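You operate a simulated robot arm through the tools that you are given. There is no shell and no other tool. Be economical: measure what you need, move in short steps, check, and stop when the job is done.

You are at the controls of a simulated two-armed robot. One attempt, no reset.

TASK
Take the fan wheel off the shaft and lay it beside the jig.
Fine: lock the jig, hold the wheel while you back off its nut, then lift it off; free the jig last. Leave the other wheel.
Where things are to end (x, y in the base frame): fan wheel within 80 mm of [490, -240].

It is judged by the outcome, as a careful person would: the job done as asked, and still so three seconds after it is handed in. It fails if anything else is knocked over, pushed out of place, dropped, spilled or broken.

THE ROBOT
Two 6-joint arms with two-finger parallel grippers on one trunk, on a base that drives. Base frame: it is fixed to the floor where the robot stands at the start and does not move with it; the origin is under the middle of the robot, x ahead of it, y to its left, z up; the surface under the hand at the start is at about z = 800. Units: mm, degrees, N and s.
The left shoulder is at the start at [60, 187, 1197], the right one opposite. With the tool pointing down near the work surface each hand reaches from about 100 to 600 mm from the robot's upright axis, wherever it stands, measured 20 degrees to its own side. Places, roughly: lock lever of the jig [500, 0, 900]; silver wheel nut [600, 200, 900]; top of the blue bench [700, 500, 800]. Payload 1.57 kg a hand.
Tool frame (each hand has its own): the origin (TCP) lies between the finger pads and is the grasp point; the fingertips stand 30 mm ahead of it; z points along the fingers, y is the line along which they close. The gripper opens to 110 mm. The fingers are 24 mm wide and 12 mm thick; the gripper's body (48 by 112 mm) begins 78 mm behind the TCP.
Orientation is told as [roll, pitch, yaw] about the base's x, y, z axes, in that order, counted from this pose: with the fingers straight down and closing along the base's y, the tool's x points along the base's -x, its y along +y and its z along -z.

THE INTERFACE
- The arms move only by the tool apply_moves. It takes "left_steps", "right_steps" or both (then of equal length, played together; a hand with none holds still); each is text: rows parted by semicolons, each of 7 numbers parted by spaces: the shift along the tool's x, y, z in mm, then the turn, a rotation vector about the tool's x, y, z in degrees, then the finger opening in mm, from 0 to 110. In form: x y z rx ry rz fingers; .... A call has 1 to 8 rows; each row shifts and turns the commanded pose from where the row before left it, along the tool's axes as they then stand. A row lasts 0.2 s, in which the tool goes at most 50 mm and 8.6 degrees; a call with a longer step from one row to the next is refused whole, and so is a gripper value outside its range. Where a pose cannot be reached the arm comes as near as it can. A force on the tool above 90 N (or 10 N above the force at the start of the call, whichever is more), or a blocked arm, ends the call early, and 0.2 s more pass. Each finger travels about 153 mm/s and halts on what it meets, pressing with about 30 N; the grip force reading is that of the motor and also rises with nothing between the fingers. The clock runs only during rows and for 0.2 s after the last one: add rows that do not move to give the fingers time. It gives the time, the measured TCP pose, the force on the tool (base axes), the opening and the grip force at its end, in the units of the frame above (readings bear some noise), with the torque about the TCP (base axes, N m) and any sound that the robot's microphone picked up.
- Cameras (640 x 400 px; columns grow to the right, rows downward): "scene" is now at [16.3, -5.3, 1736.1]; the picture's right is [-0.06, -1.00, 0.00], its down [-0.79, 0.05, -0.61] and it looks along [0.61, -0.04, -0.79] (base axes); focal length 265 px, centre (320, 200). "left" rides on the left gripper at [70, -16, -141] in its tool frame; the picture's right is [0.23, 0.97, 0.00], its down [-0.85, 0.20, -0.48] and it looks along [-0.47, 0.11, 0.88] (tool axes); focal length 222 px, centre (320, 200). "right" rides on the right gripper at [70, 16, -141] in its tool frame; the picture's right is [-0.23, 0.97, 0.00], its down [-0.86, -0.20, -0.48] and it looks along [-0.47, -0.11, 0.88] (tool axes); focal length 222 px, centre (320, 200). There is no depth. A picture from a camera that has moved, and an enlarged one, comes with that camera's place and axes in the base frame and with its lens.
- grab_frame(camera): a new picture of that camera. No time passes.
- move_column(by): slides the trunk up (or, below 0, down) by that many mm; the arms and the scene camera ride with it, the base frame stays. It gives what a move gives, with no picture.
- steer(legs): drives the robot by 1 to 6 legs, each [ahead, left, turn to the left] in mm, mm and degrees, along the robot's own axes; the way and the turn of a leg run together, so that a leg with both is an arc; at most 1500 mm and 180 degrees a leg. The arms and the cameras ride along, it lands a little off, and it stops where it bumps. It gives what a move gives.
- turn_head(pan, tilt): turns the head with the scene camera to pan (to the left, within 86 degrees either way) and tilt (down, from -29 to 69), counted from straight ahead of the robot. It gives what a move gives.
- zoom(camera, box): a new picture of the part [left, top, right, bottom] of that camera's present view, enlarged. No time passes.
- finish_job(): hands the job in; it is judged then, once.

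Go step by step. Nothing tells you exact positions but the pictures and the camera data: compare them with the known pose of the tool, close in by small moves and look again before you grip or let go. The budget is 120 turns and 92 pictures, counting those below and the enlarged ones. Unless the task says otherwise, let go and move clear before handing in, and close with one line.

The tools are called after "Call:" as a command line: name --argument value ..., lists and objects as JSON in quotes. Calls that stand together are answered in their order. apply_moves: Moves the arms, as the interface text tells. Its arguments: {"type":"object","properties":{"left_steps":{"type":"string"},"right_steps":{"type":"string"}},"required":[]} The other tools are called the same way: move_column (by) slides the trunk up or down; steer (legs) drives the base; turn_head (pan, tilt) turns the head that bears the scene camera; grab_frame (camera) takes a picture; zoom (camera, box) takes an enlarged picture of a part of a camera's view; finish_job () hands the job in.

At the start:

```text
time: 0.0
left_position: [391.6, 255.6, 1241.9]
left_tcp_rot: [0.0, 0.0, 0.0]
left_wrist_force: [-0.4, 0.5, -0.9]
left_wrist_torque: [-0.01, -0.01, 0.02]
left_grip_width: 109.8
left_gripper_force: 0.1
right_position: [384.8, -126.8, 1248.2]
right_tcp_rot: [-0.1, 0.0, 0.1]
right_wrist_force: [-0.2, -0.4, -0.1]
right_wrist_torque: [0.01, 0.03, 0.02]
right_grip_width: 110.1
right_gripper_force: 0.0
trunk travel left (down, up): [-825.0, 165.0]
robot x, y, heading: [-1.9, -1.6, 0.1]
head pan, tilt: [-3.4, 52.4]
```

scene: 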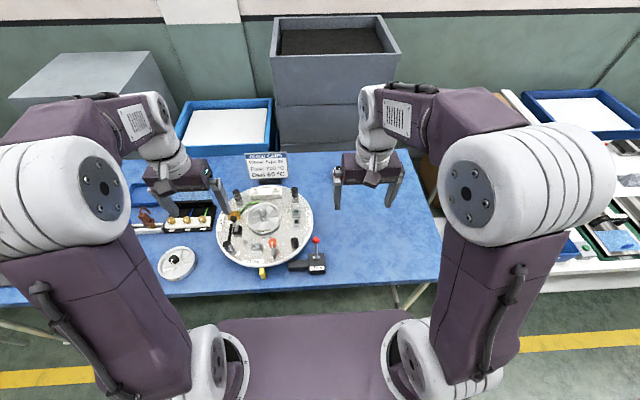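
right: 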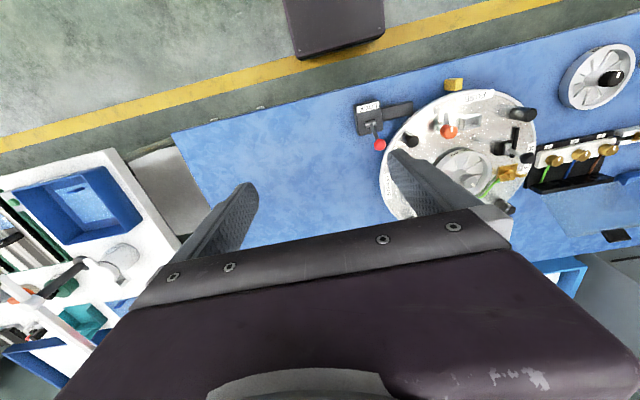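
left: 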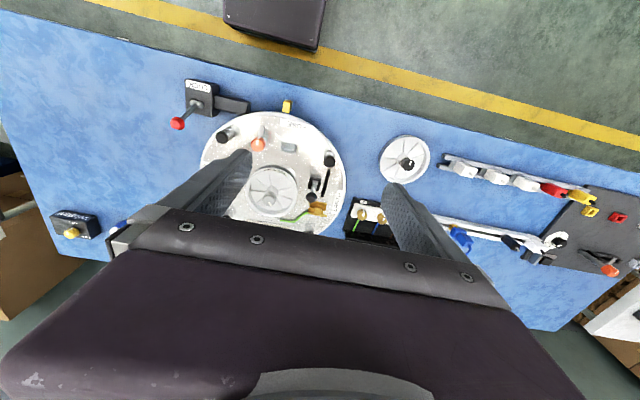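

I see a round jig table with parts on it, a lever box with a red knob to its right, and another wheel to the left. I'll zoom in for details.

Call:
zoom --camera "scene" --box '[130, 145, 350, 285]'

Call:
zoom --camera "left" --box '[160, 70, 460, 250]'

Call:
zoom --camera "right" --box '[340, 40, 640, 230]'

```text
2.86 times, centred on (240, 215) of scene
camera zoom: at [16.3, -5.3, 1736.1], right [-0.06, -1.0, 0.0], down [-0.79, 0.05, -0.61], along [0.61, -0.04, -0.79], focal length 756 px, centre (549, 157)
```

zoom: 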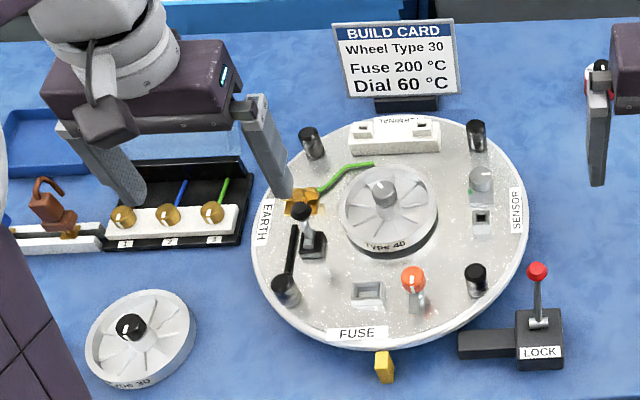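

```text
2.13 times, centred on (310, 160) of left
camera zoom: at [322.1, 240.2, 1384.1], right [-0.23, 0.97, 0.0], down [0.85, 0.2, 0.48], along [0.47, 0.11, -0.88], focal length 474 px, centre (341, 285)
```

zoom: 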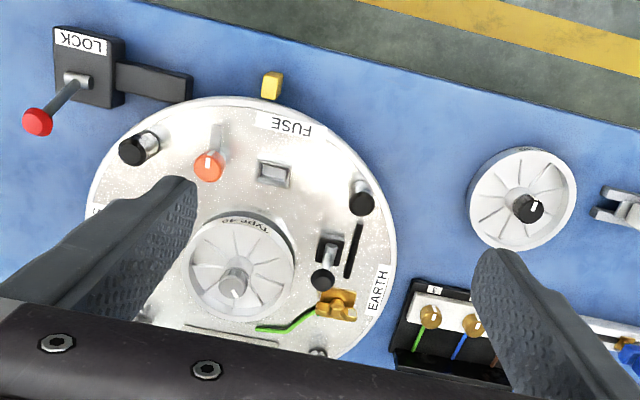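

```text
2.11 times, centred on (490, 135) of right
camera zoom: at [315.6, -111.8, 1390.5], right [0.23, 0.97, 0.0], down [0.86, -0.2, 0.48], along [0.47, -0.11, -0.88], focal length 468 px, centre (-38, 337)
```

zoom: 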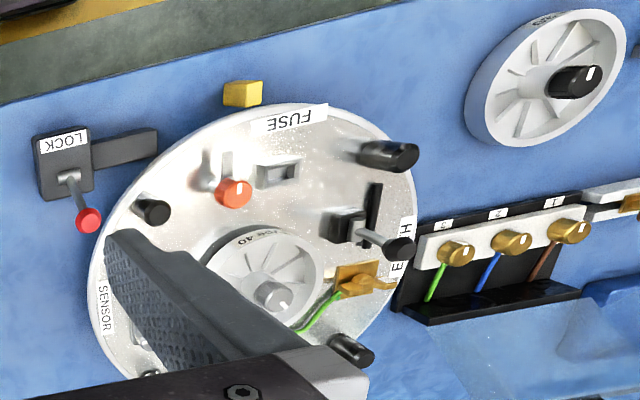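

The jig's wheel is Type 40 with a silver nut near [605, 179, 905]. The lever knob is near [467, -20, 917], leaning away from the robot. I'll drive a bit left and ahead so both hands reach comfortably, and look from there.

Call:
steer --legs '[[0, 120, 0], [90, 0, 0]]'

Call:
grab_frame --camera "scene"

Call:
grab_frame --camera "right"

```text
time: 1.9
left_position: [478.1, 377.2, 1244.6]
left_tcp_rot: [-0.2, -0.3, 0.2]
left_wrist_force: [-0.1, 0.3, 0.4]
left_wrist_torque: [-0.01, -0.04, 0.03]
left_grip_width: 110.0
left_gripper_force: 0.1
right_position: [472.1, -5.9, 1250.7]
right_tcp_rot: [0.1, -0.2, 0.0]
right_wrist_force: [-1.8, -0.6, 0.4]
right_wrist_torque: [-0.02, -0.06, -0.03]
right_grip_width: 110.0
right_gripper_force: 0.0
trunk travel left (down, up): [-825.0, 165.0]
robot x, y, heading: [93.0, 117.3, -0.0]
head pan, tilt: [-3.4, 52.4]
```

```text
85 pictures are left
camera scene: at [100.3, 116.2, 1736.2], right [-0.06, -1.0, 0.0], down [-0.79, 0.04, -0.61], along [0.61, -0.04, -0.79], focal length 265 px, centre (320, 200)
```

scene: 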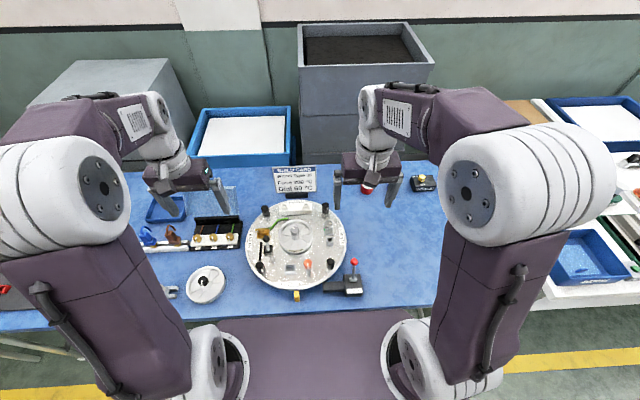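

```text
84 pictures are left
camera right: at [401.1, 10.0, 1391.9], right [0.23, 0.97, 0.0], down [0.85, -0.2, 0.48], along [0.47, -0.11, -0.88], focal length 222 px, centre (320, 200)
```

right: 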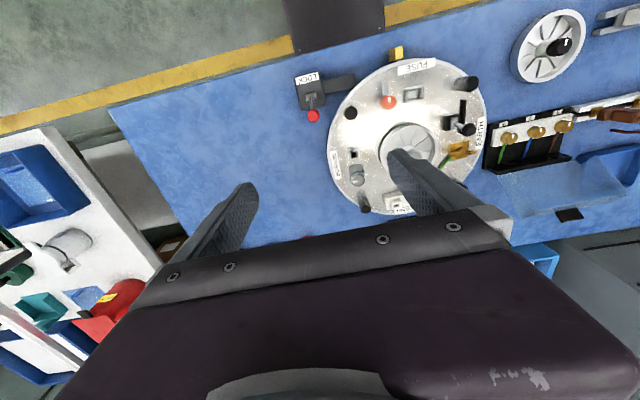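

The scene camera now sees the whole jig unobstructed. I zoom on the wheel and the lever.

Call:
zoom --camera "scene" --box '[240, 195, 370, 305]'

Call:
zoom --camera "right" --box '[280, 40, 500, 220]'

```text
3.64 times, centred on (305, 250) of scene
camera zoom: at [100.3, 116.2, 1736.2], right [-0.06, -1.0, 0.0], down [-0.79, 0.04, -0.61], along [0.61, -0.04, -0.79], focal length 962 px, centre (374, 18)
```

zoom: 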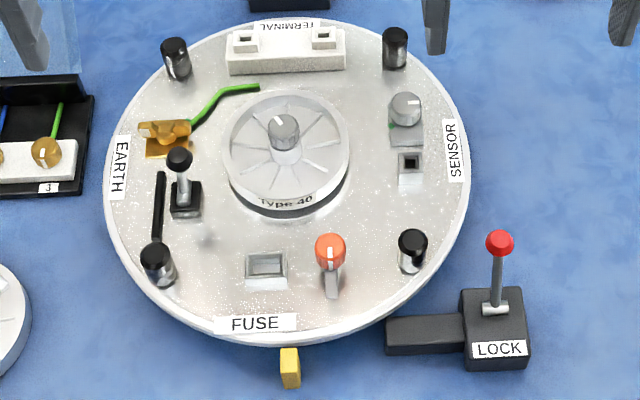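

```text
2.22 times, centred on (390, 130) of right
camera zoom: at [401.1, 10.0, 1391.9], right [0.23, 0.97, 0.0], down [0.85, -0.2, 0.48], along [0.47, -0.11, -0.88], focal length 494 px, centre (164, 356)
```

zoom: 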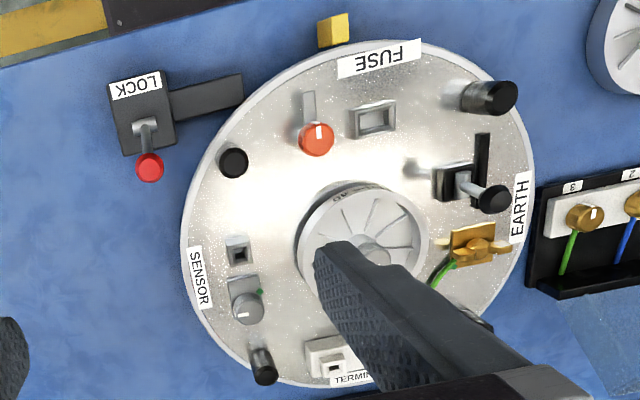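

The lever's hinge runs along y and it leans away (+x), so locking should be a pull toward the robot. I close the right hand and bring it just beyond the knob, while the left hand goes above the wheel for a close view.

Call:
apply_moves --left_steps "-24.6 -28.1 29.1 0 0 0 110;-24.6 -28.1 29.1 0 0 0 110;-24.6 -28.1 29.1 0 0 0 110;-24.6 -28.1 29.1 0 0 0 110;-24.6 -28.1 29.1 0 0 0 110;-24.6 -28.1 29.1 0 0 0 110;-24.6 -28.1 29.1 0 0 0 110" --right_steps "-4.7 -2 34.4 0 0 0 0;-4.7 -2 34.4 0 0 0 0;-4.7 -2 34.4 0 0 0 0;-4.7 -2 34.4 0 0 0 0;-4.7 -2 34.4 0 0 0 0;-4.7 -2 34.4 0 0 0 0;-4.7 -2 34.4 0 0 0 0"

Call:
grab_frame --camera "left"

Call:
grab_frame --camera "right"

```text
time: 3.5
left_position: [658.6, 182.5, 1035.5]
left_tcp_rot: [0.1, 0.1, 0.1]
left_wrist_force: [0.6, 0.1, -0.2]
left_wrist_torque: [0.01, 0.03, -0.02]
left_grip_width: 110.1
left_gripper_force: 0.1
right_position: [510.9, -20.4, 1005.9]
right_tcp_rot: [0.1, 0.1, 0.1]
right_wrist_force: [0.7, -0.6, -0.3]
right_wrist_torque: [0.02, 0.01, 0.03]
right_grip_width: 0.2
right_gripper_force: 21.3
trunk travel left (down, up): [-825.0, 165.0]
robot x, y, heading: [89.0, 117.8, 0.2]
head pan, tilt: [-3.4, 52.4]
```

```text
81 pictures are left
camera left: at [589.1, 167.2, 1177.3], right [-0.23, 0.97, 0.0], down [0.86, 0.2, 0.48], along [0.46, 0.11, -0.88], focal length 222 px, centre (320, 200)
```

left: 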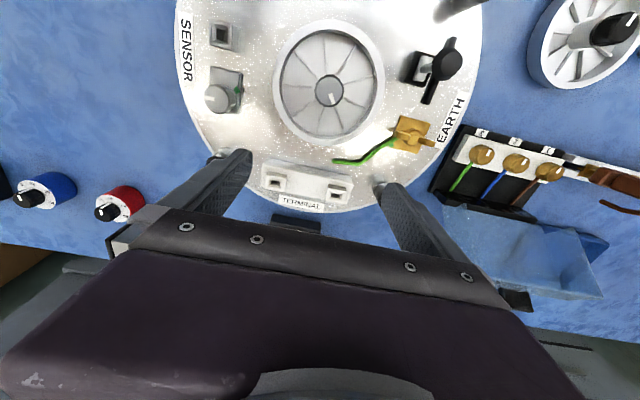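

```text
80 pictures are left
camera right: at [441.7, -5.9, 1148.3], right [0.23, 0.97, 0.0], down [0.86, -0.2, 0.48], along [0.47, -0.11, -0.88], focal length 222 px, centre (320, 200)
```

right: 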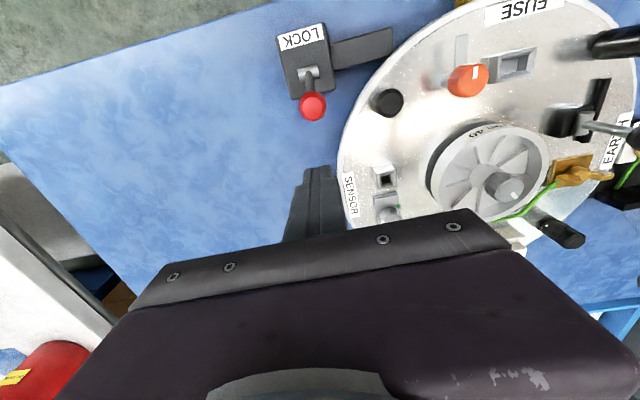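

Call:
zoom --camera "left" --box '[240, 10, 420, 150]'

Call:
zoom --camera "right" --box '[420, 90, 600, 230]'

```text
2.86 times, centred on (330, 80) of left
camera zoom: at [589.1, 167.2, 1177.3], right [-0.23, 0.97, 0.0], down [0.86, 0.2, 0.48], along [0.46, 0.11, -0.88], focal length 635 px, centre (291, 543)
```

zoom: 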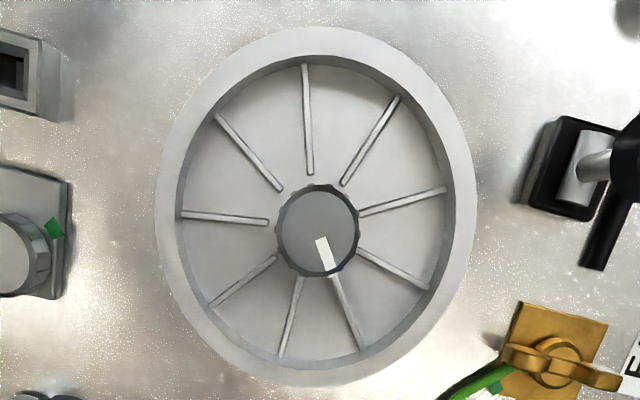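

```text
2.86 times, centred on (510, 160) of right
camera zoom: at [441.7, -5.9, 1148.3], right [0.23, 0.97, 0.0], down [0.86, -0.2, 0.48], along [0.47, -0.11, -0.88], focal length 635 px, centre (-223, 314)
```

zoom: 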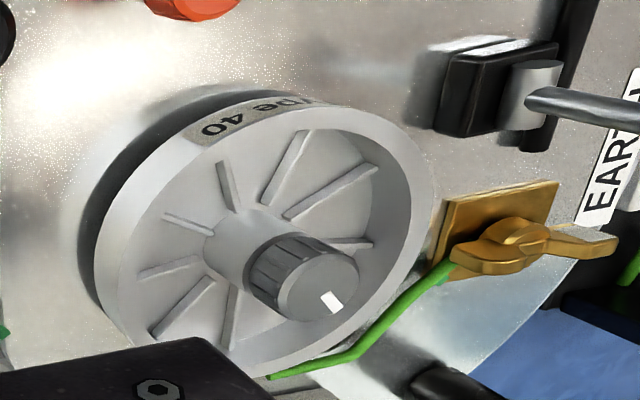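

The wheel has a thin rim wall I can pinch; the knurled nut is at about [598, 179, 918 top] and the rim is about 64 mm in radius with its top near z 890. First I lock the jig: right fingers down behind the knob, then pull toward the robot.

Call:
apply_moves --right_steps "0 0 41 0 0 0 0;0 0 41 0 0 0 0;15 0 0 0 0 0 0;15 0 0 0 0 0 0;15 0 0 0 0 0 0;15 0 0 0 0 0 0;12 0 0 0 0 0 0;0 0 0 0 0 0 0"

Call:
zoom --camera "scene" --box '[240, 195, 400, 305]'

```text
time: 5.3
left_position: [657.0, 184.4, 1035.9]
left_tcp_rot: [0.0, 0.0, 0.2]
left_wrist_force: [-0.3, 0.3, 0.4]
left_wrist_torque: [-0.01, -0.02, -0.01]
left_grip_width: 109.9
left_gripper_force: 0.0
right_position: [438.8, -19.5, 926.6]
right_tcp_rot: [0.0, -0.1, 0.1]
right_wrist_force: [-0.9, 1.0, 0.2]
right_wrist_torque: [-0.01, 0.01, -0.03]
right_grip_width: 0.0
right_gripper_force: 21.2
trunk travel left (down, up): [-825.0, 165.0]
robot x, y, heading: [89.5, 115.4, -0.1]
head pan, tilt: [-3.4, 52.4]
```

```text
3.64 times, centred on (320, 250) of scene
camera zoom: at [107.1, 115.4, 1736.1], right [-0.06, -1.0, 0.0], down [-0.79, 0.05, -0.61], along [0.61, -0.03, -0.79], focal length 962 px, centre (320, 18)
```

zoom: 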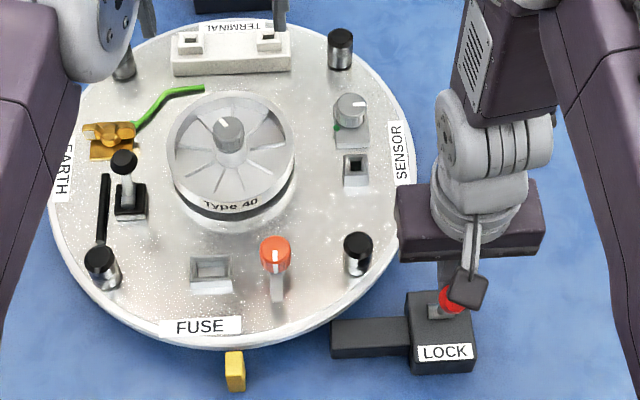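

The lever follows with little force. I pull on further.

Call:
apply_moves --right_steps "10 0 0 0 0 0 0;10 0 0 0 0 0 0;10 0 0 0 0 0 0;0 0 0 0 0 0 0"

Call:
zoom --camera "scene" --box '[280, 225, 420, 315]'

Call:
grab_frame --camera "right"

```text
time: 6.3
left_position: [659.4, 184.1, 1035.2]
left_tcp_rot: [0.0, 0.1, 0.1]
left_wrist_force: [0.6, 0.5, 0.6]
left_wrist_torque: [-0.01, 0.0, -0.04]
left_grip_width: 110.0
left_gripper_force: 0.2
right_position: [408.7, -21.0, 925.2]
right_tcp_rot: [0.0, -0.3, 0.1]
right_wrist_force: [13.7, -2.5, 7.3]
right_wrist_torque: [0.07, -0.34, 0.08]
right_grip_width: 0.0
right_gripper_force: 21.4
trunk travel left (down, up): [-825.0, 165.0]
robot x, y, heading: [88.6, 119.3, -0.2]
head pan, tilt: [-3.4, 52.4]
```

```text
4.44 times, centred on (350, 270) of scene
camera zoom: at [109.3, 115.2, 1736.2], right [-0.06, -1.0, 0.0], down [-0.79, 0.05, -0.61], along [0.61, -0.03, -0.79], focal length 1176 px, centre (187, -111)
```

zoom: 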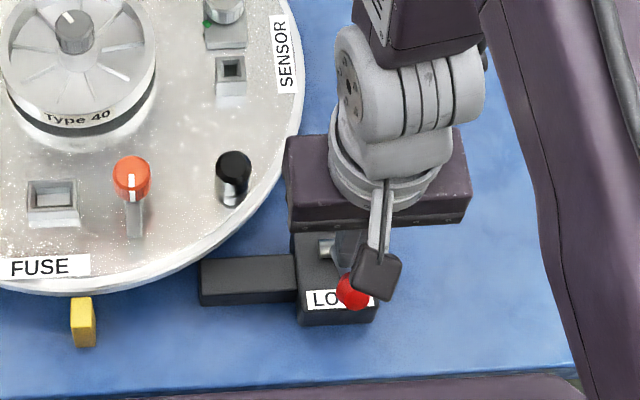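

```text
75 pictures are left
camera right: at [339.3, -5.3, 1067.2], right [0.23, 0.97, 0.0], down [0.85, -0.2, 0.48], along [0.47, -0.11, -0.88], focal length 222 px, centre (320, 200)
```

right: 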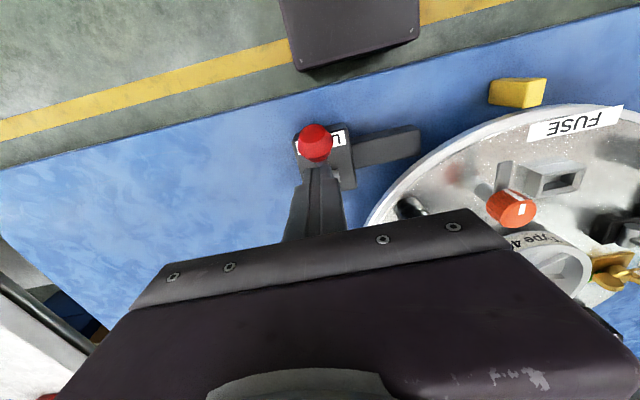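

The lever is leaning toward the robot and resists with about 14 N. A little more to make sure it is at its stop.

Call:
apply_moves --right_steps "5 0 0 0 0 0 0;4 0 0 0 0 0 0;0 0 0 0 0 0 0"

Call:
grab_frame --camera "right"

```text
time: 7.2
left_position: [661.8, 184.0, 1035.3]
left_tcp_rot: [0.0, 0.2, 0.1]
left_wrist_force: [-0.3, -0.6, 0.2]
left_wrist_torque: [-0.02, -0.01, 0.01]
left_grip_width: 109.9
left_gripper_force: 0.1
right_position: [408.1, -19.6, 924.4]
right_tcp_rot: [0.3, -1.0, -0.1]
right_wrist_force: [40.2, -13.6, 32.1]
right_wrist_torque: [-0.68, -0.75, -0.28]
right_grip_width: 0.0
right_gripper_force: 21.2
trunk travel left (down, up): [-825.0, 165.0]
robot x, y, heading: [92.0, 119.6, 0.2]
head pan, tilt: [-3.4, 52.4]
```

```text
74 pictures are left
camera right: at [336.6, -5.7, 1066.3], right [0.23, 0.97, 0.01], down [0.85, -0.2, 0.49], along [0.48, -0.1, -0.87], focal length 222 px, centre (320, 200)
```

right: 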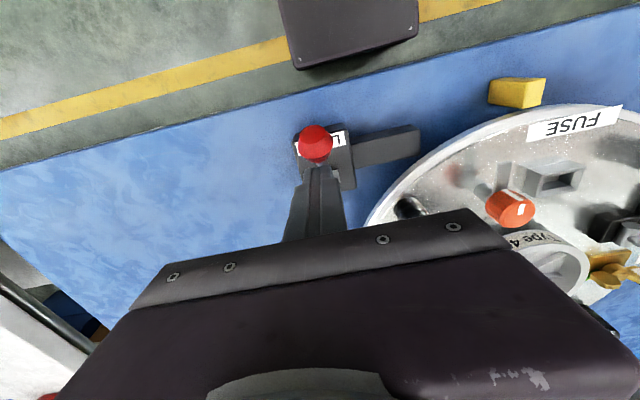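

It is at its stop. I back off and rise, then check the lever stays.

Call:
apply_moves --right_steps "-20 0 0 0 0 0 0;-25 0 0 0 0 0 0;-20 0 0 0 0 0 0;0 0 -40 0 0 0 0;0 0 -45 0 0 0 0;0 0 -40 0 0 0 110;0 0 0 0 0 0 110"

Call:
zoom --camera "right" --box '[260, 0, 640, 240]'

```text
time: 8.8
left_position: [657.7, 185.2, 1037.1]
left_tcp_rot: [0.0, 0.0, 0.1]
left_wrist_force: [-0.6, -0.6, 0.0]
left_wrist_torque: [0.0, -0.02, 0.01]
left_grip_width: 109.9
left_gripper_force: 0.0
right_position: [463.8, -21.5, 1051.1]
right_tcp_rot: [-0.1, 0.0, 0.1]
right_wrist_force: [-0.3, 1.0, -0.5]
right_wrist_torque: [0.02, -0.02, 0.01]
right_grip_width: 110.0
right_gripper_force: 0.0
trunk travel left (down, up): [-825.0, 165.0]
robot x, y, heading: [89.5, 118.9, 0.5]
head pan, tilt: [-3.4, 52.4]
```

```text
1.67 times, centred on (450, 120) of right
camera zoom: at [393.4, -6.5, 1194.0], right [0.23, 0.97, 0.0], down [0.86, -0.2, 0.48], along [0.47, -0.11, -0.88], focal length 370 px, centre (103, 333)
```

zoom: 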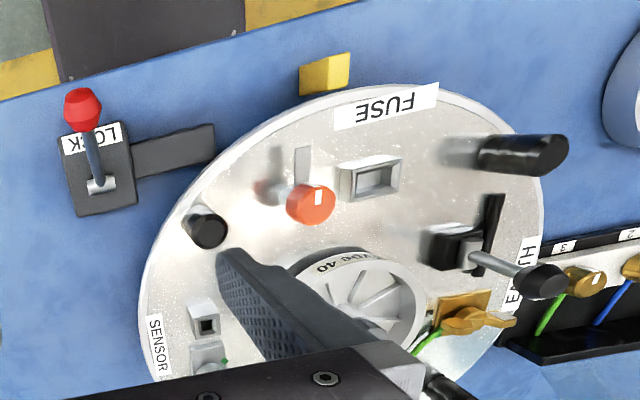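

The lever stays over, so the jig is locked. Next I raise the left hand and bring the right hand, tilted about 30° outward, to the −y side of the rim so the left gripper can turn the nut without clashing.

Call:
apply_moves --left_steps "15 0 -25 0 0 0 110;15 0 -25 0 0 0 110;15 0 -25 0 0 0 110;15 0 -25 0 0 0 110;0 0 0 0 0 0 60;0 0 0 0 0 0 60;0 0 0 0 0 0 60;0 0 0 0 0 0 60" --right_steps "-26.9 21.4 17.8 0 0 0 60;-26.9 21.4 17.8 0 0 0 60;-26.9 21.4 17.8 0 0 0 60;-26.9 21.4 17.8 0 0 0 60;0 0 0 0 0 6.5 60;0 0 0 0 0 6.5 60;0 0 0 -7.5 0 0 36;0 0 0 -7.5 0 0 36"

Call:
apply_moves --right_steps "0 0 0 -7.5 0 0 36;0 0 0 -7.5 0 0 36;0 0 0 0 0 0 36"

Call:
grab_frame --camera "right"

Call:
grab_frame --camera "left"

Call:
zoom --camera "scene" --box '[220, 165, 400, 305]'

```text
time: 10.6
left_position: [593.5, 179.0, 1139.3]
left_tcp_rot: [0.0, 0.0, 0.2]
left_wrist_force: [-0.5, 0.2, -0.9]
left_wrist_torque: [0.02, 0.0, 0.02]
left_grip_width: 60.0
left_gripper_force: 0.1
right_position: [569.2, 64.6, 980.2]
right_tcp_rot: [15.2, 0.0, -12.9]
right_wrist_force: [-0.9, 0.3, 0.0]
right_wrist_torque: [-0.04, -0.03, 0.02]
right_grip_width: 36.0
right_gripper_force: 0.1
trunk travel left (down, up): [-825.0, 165.0]
robot x, y, heading: [91.0, 122.5, 0.1]
head pan, tilt: [-3.4, 52.4]
```

```text
time: 11.3
left_position: [594.0, 180.7, 1139.1]
left_tcp_rot: [-0.1, 0.0, 0.1]
left_wrist_force: [0.4, 0.1, 0.8]
left_wrist_torque: [-0.02, 0.03, 0.03]
left_grip_width: 60.0
left_gripper_force: 0.2
right_position: [571.5, 67.0, 979.1]
right_tcp_rot: [30.0, -0.1, -12.8]
right_wrist_force: [-1.2, -0.7, -0.1]
right_wrist_torque: [-0.01, -0.02, -0.03]
right_grip_width: 36.1
right_gripper_force: 0.1
trunk travel left (down, up): [-825.0, 165.0]
robot x, y, heading: [87.7, 118.3, 0.1]
head pan, tilt: [-3.4, 52.4]
```

```text
72 pictures are left
camera right: at [489.3, 26.2, 1110.9], right [0.41, 0.77, 0.49], down [0.74, -0.59, 0.32], along [0.53, 0.23, -0.81], focal length 222 px, centre (320, 200)
```

right: 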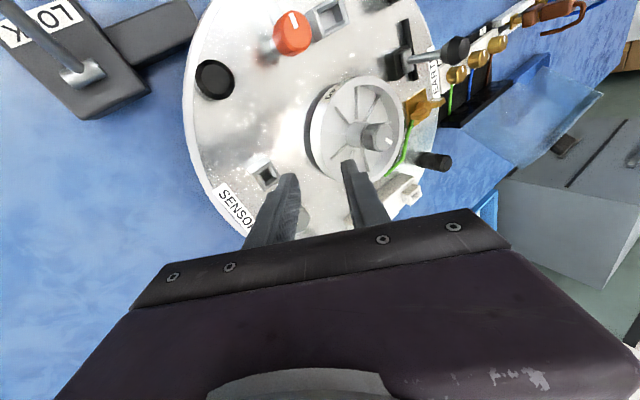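

```text
71 pictures are left
camera left: at [523.3, 166.0, 1280.9], right [-0.23, 0.97, 0.0], down [0.85, 0.2, 0.48], along [0.47, 0.11, -0.88], focal length 222 px, centre (320, 200)
```

left: 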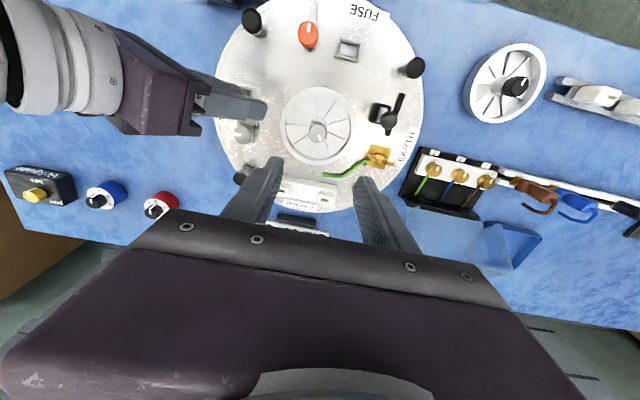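

```text
2.86 times, centred on (310, 235) of scene
camera zoom: at [106.6, 116.9, 1736.1], right [-0.06, -1.0, 0.0], down [-0.79, 0.04, -0.61], along [0.61, -0.04, -0.79], focal length 756 px, centre (349, 100)
```

zoom: 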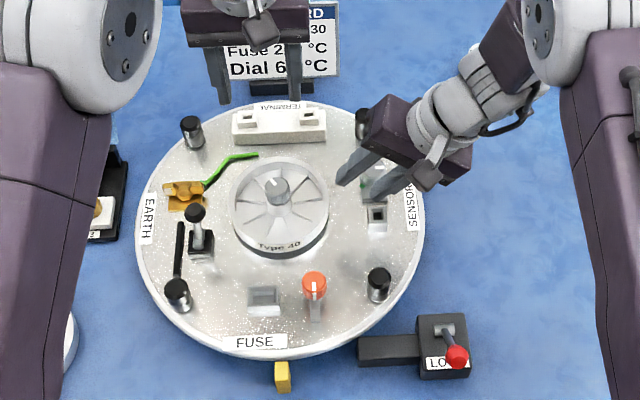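

Right hand is lined up. I advance it along its fingers 60 mm and look again.

Call:
apply_moves --right_steps "0 -3 20 0 0 0 36;0 0 20 0 0 0 36;0 0 20 0 0 0 36;0 0 0 0 0 0 36"

Call:
zoom --camera "right" --box '[220, 80, 480, 250]'

Call:
zoom --camera "left" --box '[190, 60, 400, 210]'

Call:
zoom --camera "scene" --box '[260, 190, 360, 260]'

```text
time: 12.3
left_position: [594.8, 180.1, 1139.3]
left_tcp_rot: [0.1, 0.0, 0.1]
left_wrist_force: [-0.1, -1.0, -0.3]
left_wrist_torque: [0.03, -0.01, -0.01]
left_grip_width: 59.8
left_gripper_force: 0.1
right_position: [576.2, 94.3, 926.8]
right_tcp_rot: [30.0, 0.0, -13.0]
right_wrist_force: [-0.1, 0.4, -0.7]
right_wrist_torque: [-0.04, 0.01, 0.0]
right_grip_width: 35.9
right_gripper_force: 0.2
trunk travel left (down, up): [-825.0, 165.0]
robot x, y, heading: [94.8, 122.4, 0.1]
head pan, tilt: [-3.4, 52.4]
```

```text
2.35 times, centred on (350, 165) of right
camera zoom: at [495.9, 53.1, 1058.0], right [0.41, 0.77, 0.49], down [0.74, -0.59, 0.31], along [0.53, 0.23, -0.81], focal length 523 px, centre (249, 282)
```

zoom: 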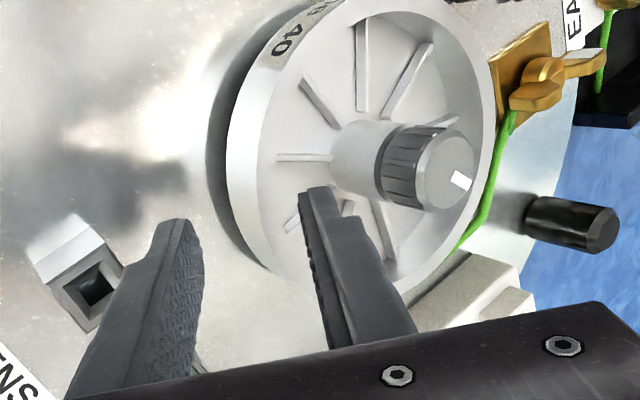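

```text
2.67 times, centred on (295, 135) of left
camera zoom: at [523.3, 164.6, 1281.0], right [-0.23, 0.97, 0.0], down [0.85, 0.2, 0.48], along [0.47, 0.11, -0.88], focal length 592 px, centre (387, 373)
```

zoom: 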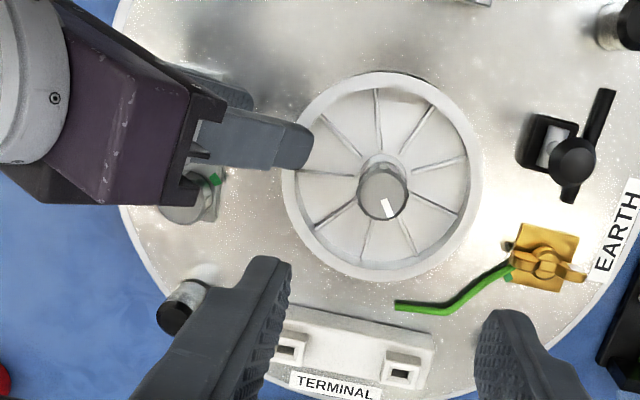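

```text
5.71 times, centred on (310, 225) of scene
camera zoom: at [106.6, 115.1, 1736.1], right [-0.06, -1.0, 0.0], down [-0.79, 0.05, -0.61], along [0.61, -0.03, -0.79], focal length 1512 px, centre (377, 57)
```

zoom: 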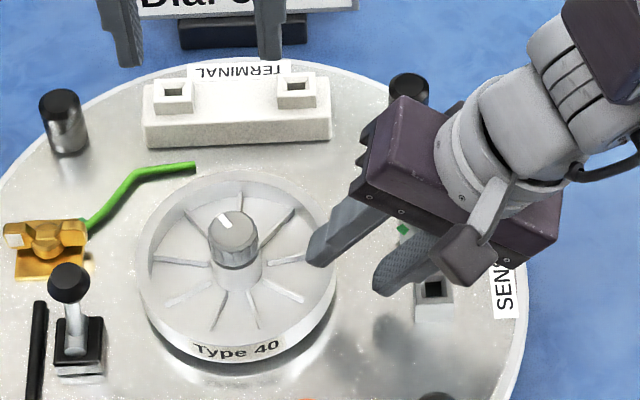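

Alignment matches my estimate: inner finger over the gap between two spokes. I advance the last 28 mm, then check before closing.

Call:
apply_moves --right_steps "0 0 10 0 0 0 36;0 0 10 0 0 0 36;0 0 8 0 0 0 36;0 0 0 0 0 0 36"

Call:
zoom --camera "right" --box '[220, 80, 480, 250]'

Call:
zoom --camera "scene" --box '[260, 190, 360, 260]'

```text
time: 13.3
left_position: [594.8, 181.7, 1138.9]
left_tcp_rot: [-0.1, -0.1, 0.1]
left_wrist_force: [-0.5, 0.4, -0.5]
left_wrist_torque: [0.0, 0.03, -0.02]
left_grip_width: 60.0
left_gripper_force: 0.0
right_position: [579.1, 108.0, 901.7]
right_tcp_rot: [30.1, 0.0, -12.9]
right_wrist_force: [1.2, 1.6, 0.0]
right_wrist_torque: [0.0, -0.04, -0.03]
right_grip_width: 37.3
right_gripper_force: 1.2
trunk travel left (down, up): [-825.0, 165.0]
robot x, y, heading: [86.9, 118.1, 0.2]
head pan, tilt: [-3.4, 52.4]
```

```text
2.35 times, centred on (350, 165) of right
camera zoom: at [498.8, 67.5, 1032.9], right [0.41, 0.77, 0.49], down [0.74, -0.59, 0.31], along [0.53, 0.23, -0.82], focal length 523 px, centre (249, 282)
```

zoom: 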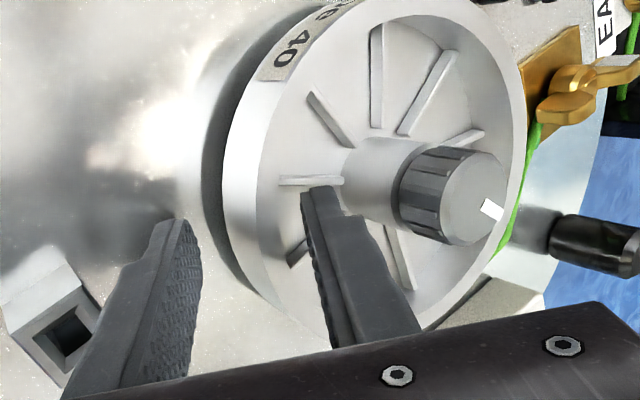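

```text
5.71 times, centred on (310, 225) of scene
camera zoom: at [107.2, 116.1, 1736.0], right [-0.06, -1.0, 0.0], down [-0.79, 0.04, -0.61], along [0.61, -0.03, -0.79], focal length 1512 px, centre (377, 57)
```

zoom: 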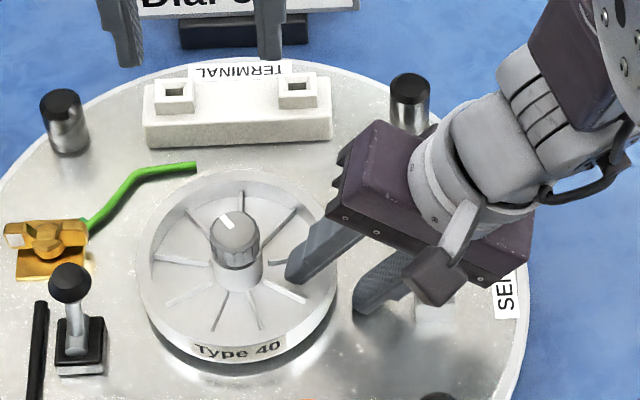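

The inner finger is inside the rim and the outer one outside. I close on the rim wall.

Call:
apply_moves --right_steps "0 0 0 0 0 0 24;0 0 0 0 0 0 14;0 0 0 0 0 0 4;0 0 0 0 0 0 0;0 0 0 0 0 0 0"

Call:
zoom --camera "right" --box '[220, 80, 480, 250]'

Call:
zoom --camera "left" --box '[190, 60, 400, 210]'

```text
time: 14.6
left_position: [593.4, 183.4, 1139.2]
left_tcp_rot: [-0.3, 0.0, 0.1]
left_wrist_force: [-0.5, -0.2, 0.4]
left_wrist_torque: [0.0, 0.0, -0.01]
left_grip_width: 60.1
left_gripper_force: 0.1
right_position: [580.7, 112.0, 903.7]
right_tcp_rot: [30.1, -0.2, -12.8]
right_wrist_force: [10.1, 25.4, 17.9]
right_wrist_torque: [0.45, -0.16, -0.49]
right_grip_width: 22.7
right_gripper_force: 30.2
trunk travel left (down, up): [-825.0, 165.0]
robot x, y, heading: [93.0, 121.0, 0.1]
head pan, tilt: [-3.4, 52.4]
```

```text
2.35 times, centred on (350, 165) of right
camera zoom: at [499.5, 71.6, 1034.7], right [0.41, 0.77, 0.49], down [0.74, -0.59, 0.32], along [0.53, 0.23, -0.81], focal length 523 px, centre (249, 282)
```

zoom: 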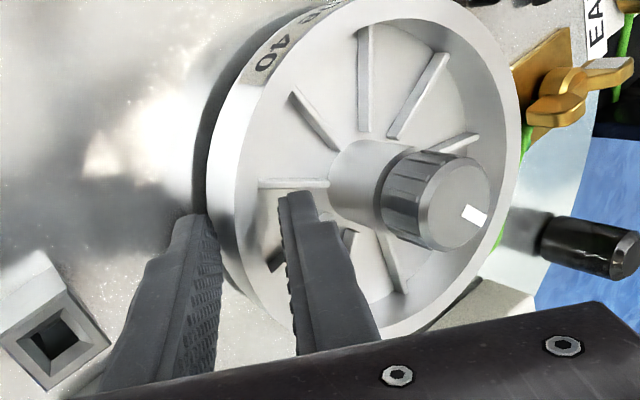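

```text
2.67 times, centred on (295, 135) of left
camera zoom: at [523.4, 170.1, 1280.9], right [-0.23, 0.97, 0.0], down [0.85, 0.2, 0.48], along [0.47, 0.11, -0.88], focal length 592 px, centre (387, 373)
```

zoom: 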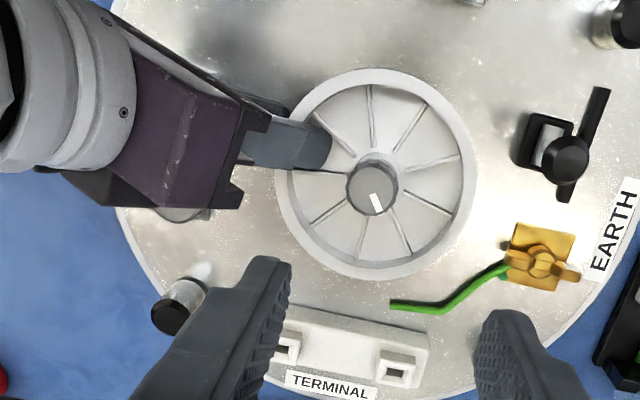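

The grip is firm (30 N), but the hand is being pulled about 4 mm inward along its closing line; I shift the command there to relieve the side load.

Call:
apply_moves --right_steps "0 2 0 0 0 0 0;0 2.3 0 0 0 0 0;0 0 0 0 0 0 0"

```text
time: 15.3
left_position: [594.4, 183.2, 1138.9]
left_tcp_rot: [-0.1, 0.0, 0.2]
left_wrist_force: [-0.2, -0.5, 0.0]
left_wrist_torque: [0.0, 0.02, 0.0]
left_grip_width: 59.8
left_gripper_force: 0.1
right_position: [581.0, 111.2, 903.1]
right_tcp_rot: [29.8, -0.1, -12.9]
right_wrist_force: [11.5, 15.7, 9.9]
right_wrist_torque: [0.15, -0.2, -0.54]
right_grip_width: 22.6
right_gripper_force: 30.4
trunk travel left (down, up): [-825.0, 165.0]
robot x, y, heading: [92.9, 125.2, 0.2]
head pan, tilt: [-3.4, 52.4]
```

Call:
apply_moves --right_steps "-1.5 1.5 0 0 0 0 0;-1 1 0 0 0 0 0;0 0 0 0 0 0 0"

```text
time: 16.1
left_position: [593.8, 180.9, 1137.7]
left_tcp_rot: [-0.1, 0.0, 0.0]
left_wrist_force: [-0.3, -0.1, -0.6]
left_wrist_torque: [0.01, 0.0, -0.01]
left_grip_width: 59.9
left_gripper_force: 0.0
right_position: [581.4, 111.9, 902.9]
right_tcp_rot: [29.7, 0.3, -12.9]
right_wrist_force: [-1.8, 2.5, -2.8]
right_wrist_torque: [-0.25, 0.4, -0.07]
right_grip_width: 22.2
right_gripper_force: 30.0
trunk travel left (down, up): [-825.0, 165.0]
robot x, y, heading: [91.8, 118.7, -0.1]
head pan, tilt: [-3.4, 52.4]
```

Load is near zero with the rim held. Now the left hand: pre-rotate clockwise and descend over the nut at [598.6, 178.8].

Call:
apply_moves --left_steps "-4.6 -2.2 15 0 0 0 46;0 0 20 0 0 8.5 46;0 0 20 0 0 8.5 46;0 0 20 0 0 8.5 46;0 0 20 0 0 8.5 46;0 0 20 0 0 8.5 46;0 0 15 0 0 8.5 46;0 0 10 0 0 8.5 46"

Call:
apply_moves --left_steps "0 0 5 0 0 8.5 46;0 0 0 0 0 8.5 46;0 0 0 0 0 8.5 46;0 0 0 0 0 5 46;0 0 0 0 0 0 46"

Call:
grab_frame --camera "left"

Call:
zoom --camera "scene" --box '[240, 160, 380, 260]'

Call:
zoom --camera "right" --box '[220, 0, 560, 250]'

```text
time: 17.9
left_position: [600.6, 175.9, 998.6]
left_tcp_rot: [0.0, 0.0, -59.6]
left_wrist_force: [-0.5, -0.4, 0.2]
left_wrist_torque: [-0.02, -0.02, -0.01]
left_grip_width: 45.8
left_gripper_force: 0.0
right_position: [583.3, 110.0, 905.2]
right_tcp_rot: [30.1, 0.1, -12.9]
right_wrist_force: [-2.1, -8.5, -5.8]
right_wrist_torque: [-0.72, 0.25, -0.13]
right_grip_width: 21.2
right_gripper_force: 30.0
trunk travel left (down, up): [-825.0, 165.0]
robot x, y, heading: [90.5, 121.6, 0.1]
head pan, tilt: [-3.4, 52.4]
```

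```text
time: 19.1
left_position: [598.7, 178.2, 993.7]
left_tcp_rot: [0.0, 0.0, -90.1]
left_wrist_force: [0.1, 0.7, -0.1]
left_wrist_torque: [-0.02, -0.04, -0.03]
left_grip_width: 45.9
left_gripper_force: 0.1
right_position: [583.5, 110.6, 904.6]
right_tcp_rot: [30.1, 0.1, -12.9]
right_wrist_force: [-0.7, -10.1, -2.0]
right_wrist_torque: [-0.7, 0.11, -0.15]
right_grip_width: 21.5
right_gripper_force: 29.2
trunk travel left (down, up): [-825.0, 165.0]
robot x, y, heading: [90.4, 122.5, 0.2]
head pan, tilt: [-3.4, 52.4]
```

```text
62 pictures are left
camera left: at [583.0, 247.8, 1136.3], right [0.97, 0.23, 0.0], down [0.2, -0.86, 0.48], along [0.11, -0.47, -0.88], focal length 222 px, centre (320, 200)
```

left: 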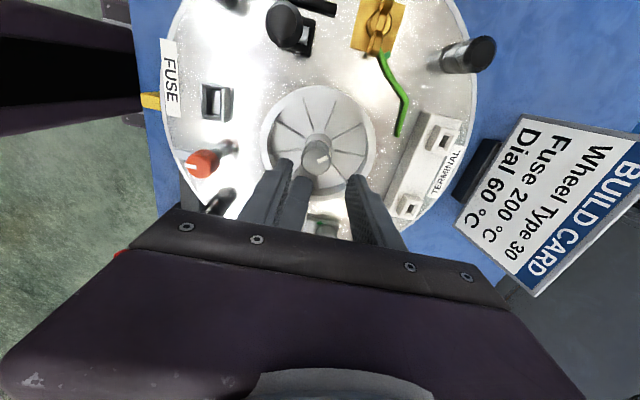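

```text
4.00 times, centred on (310, 210) of scene
camera zoom: at [107.4, 113.1, 1736.1], right [-0.06, -1.0, 0.0], down [-0.79, 0.05, -0.61], along [0.61, -0.03, -0.79], focal length 1058 px, centre (360, 160)
```

zoom: 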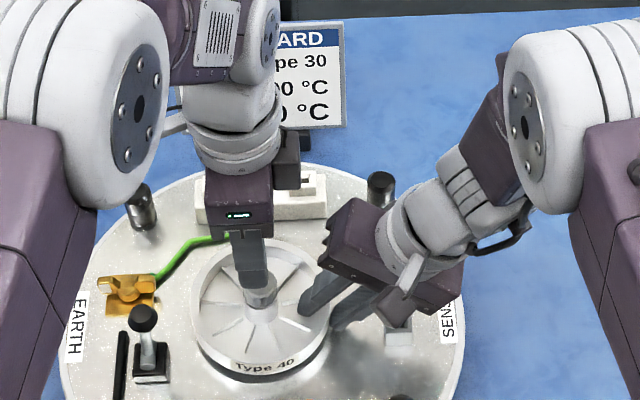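

```text
1.60 times, centred on (390, 125) of right
camera zoom: at [502.9, 70.5, 1036.7], right [0.41, 0.77, 0.49], down [0.74, -0.59, 0.31], along [0.53, 0.23, -0.81], focal length 355 px, centre (208, 320)
```

zoom: 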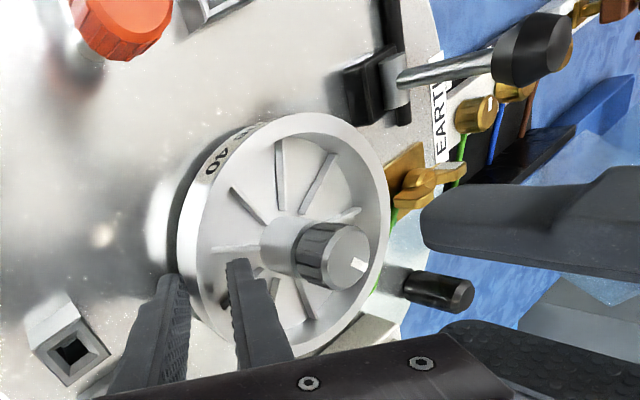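

Clear all round. I pre-rotate further to gain a longer turning stroke.

Call:
apply_moves --left_steps "0 0 0 0 0 8.5 46;0 0 0 0 0 8.5 46;0 0 0 0 0 8.5 46;0 0 0 0 0 8.5 46;0 0 0 0 0 8.5 46;0 0 0 0 0 8.5 46;0 0 0 0 0 8.5 46;0 0 0 0 0 0 46"

Call:
grab_frame --camera "left"

```text
time: 20.9
left_position: [599.5, 176.9, 994.4]
left_tcp_rot: [0.0, 0.0, -149.5]
left_wrist_force: [0.3, 0.3, 0.3]
left_wrist_torque: [0.0, 0.02, -0.01]
left_grip_width: 46.0
left_gripper_force: 0.1
right_position: [583.9, 111.8, 905.3]
right_tcp_rot: [30.2, 0.0, -13.0]
right_wrist_force: [1.8, -9.1, -0.3]
right_wrist_torque: [-0.53, 0.12, -0.19]
right_grip_width: 21.4
right_gripper_force: 29.3
trunk travel left (down, up): [-825.0, 165.0]
robot x, y, heading: [89.8, 122.4, 0.3]
head pan, tilt: [-3.4, 52.4]
```

```text
59 pictures are left
camera left: at [651.1, 226.3, 1135.7], right [0.69, -0.72, 0.0], down [-0.64, -0.61, 0.48], along [-0.35, -0.33, -0.88], focal length 222 px, centre (320, 200)
```

left: 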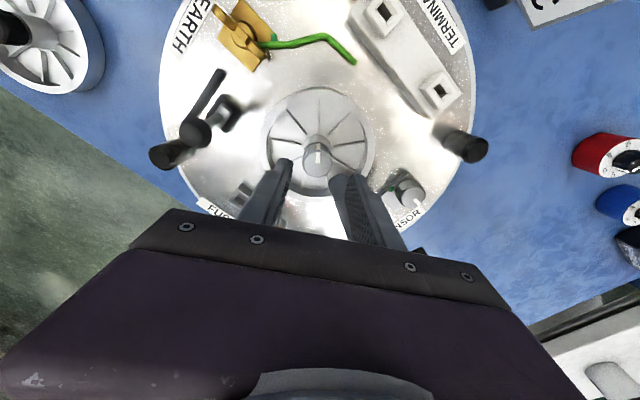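

The nut is centred between the fingers. I descend most of the way and check.

Call:
apply_moves --left_steps "0 0 20 0 0 0 46;0 0 15 0 0 0 46;0 0 0 0 0 0 46"

Call:
zoom --camera "left" --box '[230, 80, 410, 220]'

Call:
zoom --camera "right" --box '[280, 50, 520, 220]'

```text
time: 21.8
left_position: [600.3, 176.6, 958.6]
left_tcp_rot: [0.0, 0.1, -149.5]
left_wrist_force: [-0.8, 0.2, -1.3]
left_wrist_torque: [0.01, 0.05, 0.0]
left_grip_width: 45.8
left_gripper_force: 0.0
right_position: [584.0, 112.2, 906.4]
right_tcp_rot: [30.1, 0.0, -12.9]
right_wrist_force: [2.8, -8.5, -0.5]
right_wrist_torque: [-0.52, 0.06, -0.23]
right_grip_width: 21.1
right_gripper_force: 29.8
trunk travel left (down, up): [-825.0, 165.0]
robot x, y, heading: [89.8, 126.5, 0.0]
head pan, tilt: [-3.4, 52.4]
```

```text
2.86 times, centred on (320, 150) of left
camera zoom: at [650.2, 227.5, 1100.3], right [0.69, -0.72, 0.0], down [-0.63, -0.61, 0.48], along [-0.35, -0.33, -0.88], focal length 635 px, centre (320, 343)
```

zoom: 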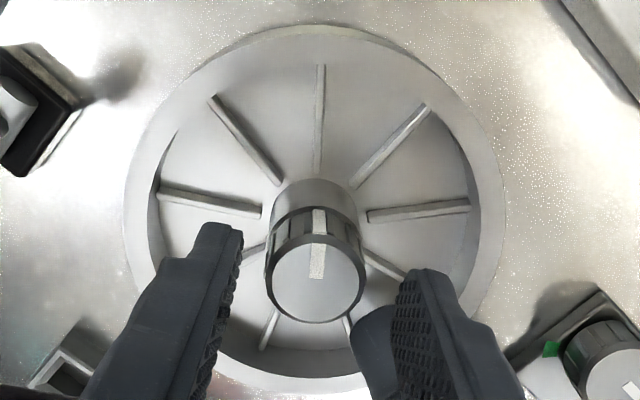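

```text
2.35 times, centred on (400, 135) of right
camera zoom: at [502.8, 70.7, 1036.6], right [0.41, 0.77, 0.49], down [0.74, -0.59, 0.31], along [0.53, 0.23, -0.81], focal length 523 px, centre (132, 353)
```

zoom: 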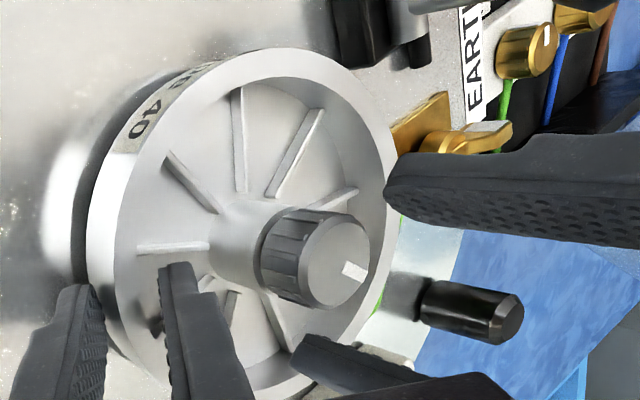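

Triangulating gives the nut top at about [596, 177, 925]. I shift 3 mm, lower so the tips stand at z≈904, and close on the nut.

Call:
apply_moves --left_steps "-3 0 10 0 0 0 46;0 0 15 0 0 0 46;0 0 0 0 0 0 36;0 0 0 0 0 0 26;0 0 0 0 0 0 20;0 0 0 0 0 0 20"

Call:
zoom --camera "right" --box '[280, 50, 520, 220]'

Call:
zoom --camera "left" --box '[230, 80, 410, 220]'

```text
time: 23.1
left_position: [597.5, 176.5, 933.0]
left_tcp_rot: [0.1, 0.1, -149.5]
left_wrist_force: [-2.2, 14.0, 25.1]
left_wrist_torque: [0.87, 0.14, -0.17]
left_grip_width: 32.0
left_gripper_force: 6.2
right_position: [582.5, 112.2, 905.7]
right_tcp_rot: [30.1, -0.1, -13.0]
right_wrist_force: [6.1, -14.5, -4.2]
right_wrist_torque: [-0.87, -0.17, -0.28]
right_grip_width: 21.8
right_gripper_force: 30.3
trunk travel left (down, up): [-825.0, 165.0]
robot x, y, heading: [89.8, 120.4, 0.1]
head pan, tilt: [-3.4, 52.4]
```

```text
2.35 times, centred on (400, 135) of right
camera zoom: at [501.3, 71.6, 1037.3], right [0.41, 0.77, 0.49], down [0.74, -0.59, 0.32], along [0.53, 0.23, -0.81], focal length 523 px, centre (132, 353)
```

zoom: 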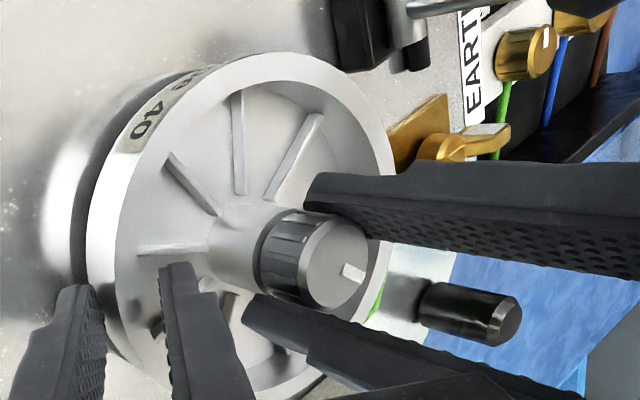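

```text
2.86 times, centred on (320, 150) of left
camera zoom: at [647.7, 226.9, 1075.4], right [0.69, -0.72, 0.0], down [-0.64, -0.61, 0.48], along [-0.34, -0.33, -0.88], focal length 635 px, centre (320, 343)
```

zoom: 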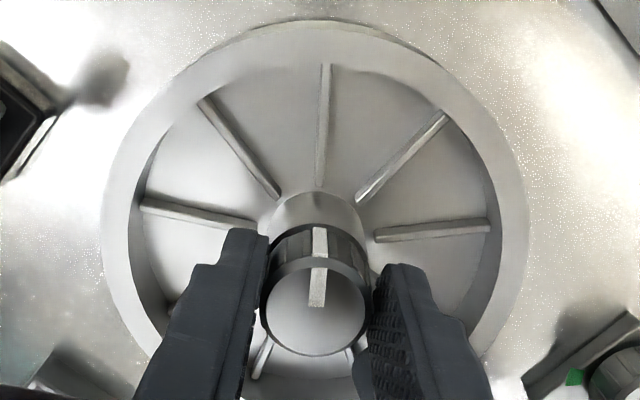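

The fingers meet the nut at 32 mm, but there is an upward push of 25 N on the left hand. I raise it 4 mm to relieve it before gripping fully.

Call:
apply_moves --left_steps "0 0 0 0 0 0 38;0 0 -4 0 0 0 38;0 0 0 0 0 0 38"

```text
time: 23.9
left_position: [596.5, 176.4, 936.4]
left_tcp_rot: [-0.1, 0.0, -149.4]
left_wrist_force: [-0.6, 0.5, -0.5]
left_wrist_torque: [-0.01, 0.0, 0.01]
left_grip_width: 37.9
left_gripper_force: 0.1
right_position: [582.8, 111.0, 906.5]
right_tcp_rot: [30.1, 0.1, -12.8]
right_wrist_force: [-0.6, -7.9, 5.2]
right_wrist_torque: [-0.22, 0.19, -0.07]
right_grip_width: 21.2
right_gripper_force: 30.0
trunk travel left (down, up): [-825.0, 165.0]
robot x, y, heading: [91.8, 123.8, -0.0]
head pan, tilt: [-3.4, 52.4]
```

Call:
apply_moves --left_steps "0 0 0 0 0 0 30;0 0 0 0 0 0 22;0 0 0 0 0 0 10;0 0 0 0 0 0 0;0 0 0 0 0 0 0"

```text
time: 25.1
left_position: [595.0, 177.8, 935.2]
left_tcp_rot: [-0.1, 0.0, -149.4]
left_wrist_force: [-8.4, 9.0, -2.4]
left_wrist_torque: [0.69, 0.19, 0.03]
left_grip_width: 28.9
left_gripper_force: 30.1
right_position: [582.2, 111.2, 905.4]
right_tcp_rot: [30.0, -0.2, -12.8]
right_wrist_force: [0.4, -13.7, 4.3]
right_wrist_torque: [-0.47, 0.25, -0.08]
right_grip_width: 21.7
right_gripper_force: 30.0
trunk travel left (down, up): [-825.0, 165.0]
robot x, y, heading: [89.4, 117.3, -0.1]
head pan, tilt: [-3.4, 52.4]
```

The nut is gripped at 29 mm with 30 N. I begin turning counter‑clockwise (seen from above).

Call:
apply_moves --left_steps "0 -1.5 0 0 0 0 0;0 0 0 0 0 -4 0;0 0 0 0 0 -8 0;0 0 0 0 0 -8 0;0 0 0 0 0 -8 0;0 0 0 0 0 0 0"

Call:
zoom --camera "left" --box '[230, 80, 410, 220]'

```text
time: 26.6
left_position: [597.3, 175.9, 937.7]
left_tcp_rot: [0.1, 0.0, -121.3]
left_wrist_force: [-3.9, -5.0, -8.3]
left_wrist_torque: [0.44, -0.2, 0.02]
left_grip_width: 28.6
left_gripper_force: 30.1
right_position: [583.9, 111.5, 905.3]
right_tcp_rot: [30.0, 0.1, -12.9]
right_wrist_force: [4.2, -1.2, 10.1]
right_wrist_torque: [-0.19, 0.18, -0.31]
right_grip_width: 21.5
right_gripper_force: 29.9
trunk travel left (down, up): [-825.0, 165.0]
robot x, y, heading: [93.0, 122.1, -0.2]
head pan, tilt: [-3.4, 52.4]
```

```text
2.86 times, centred on (320, 150) of left
camera zoom: at [618.8, 245.4, 1080.3], right [0.95, -0.31, 0.0], down [-0.27, -0.83, 0.48], along [-0.15, -0.46, -0.88], focal length 635 px, centre (320, 343)
```

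zoom: 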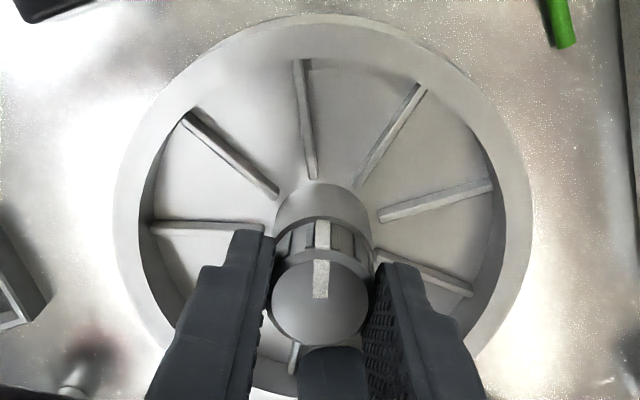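

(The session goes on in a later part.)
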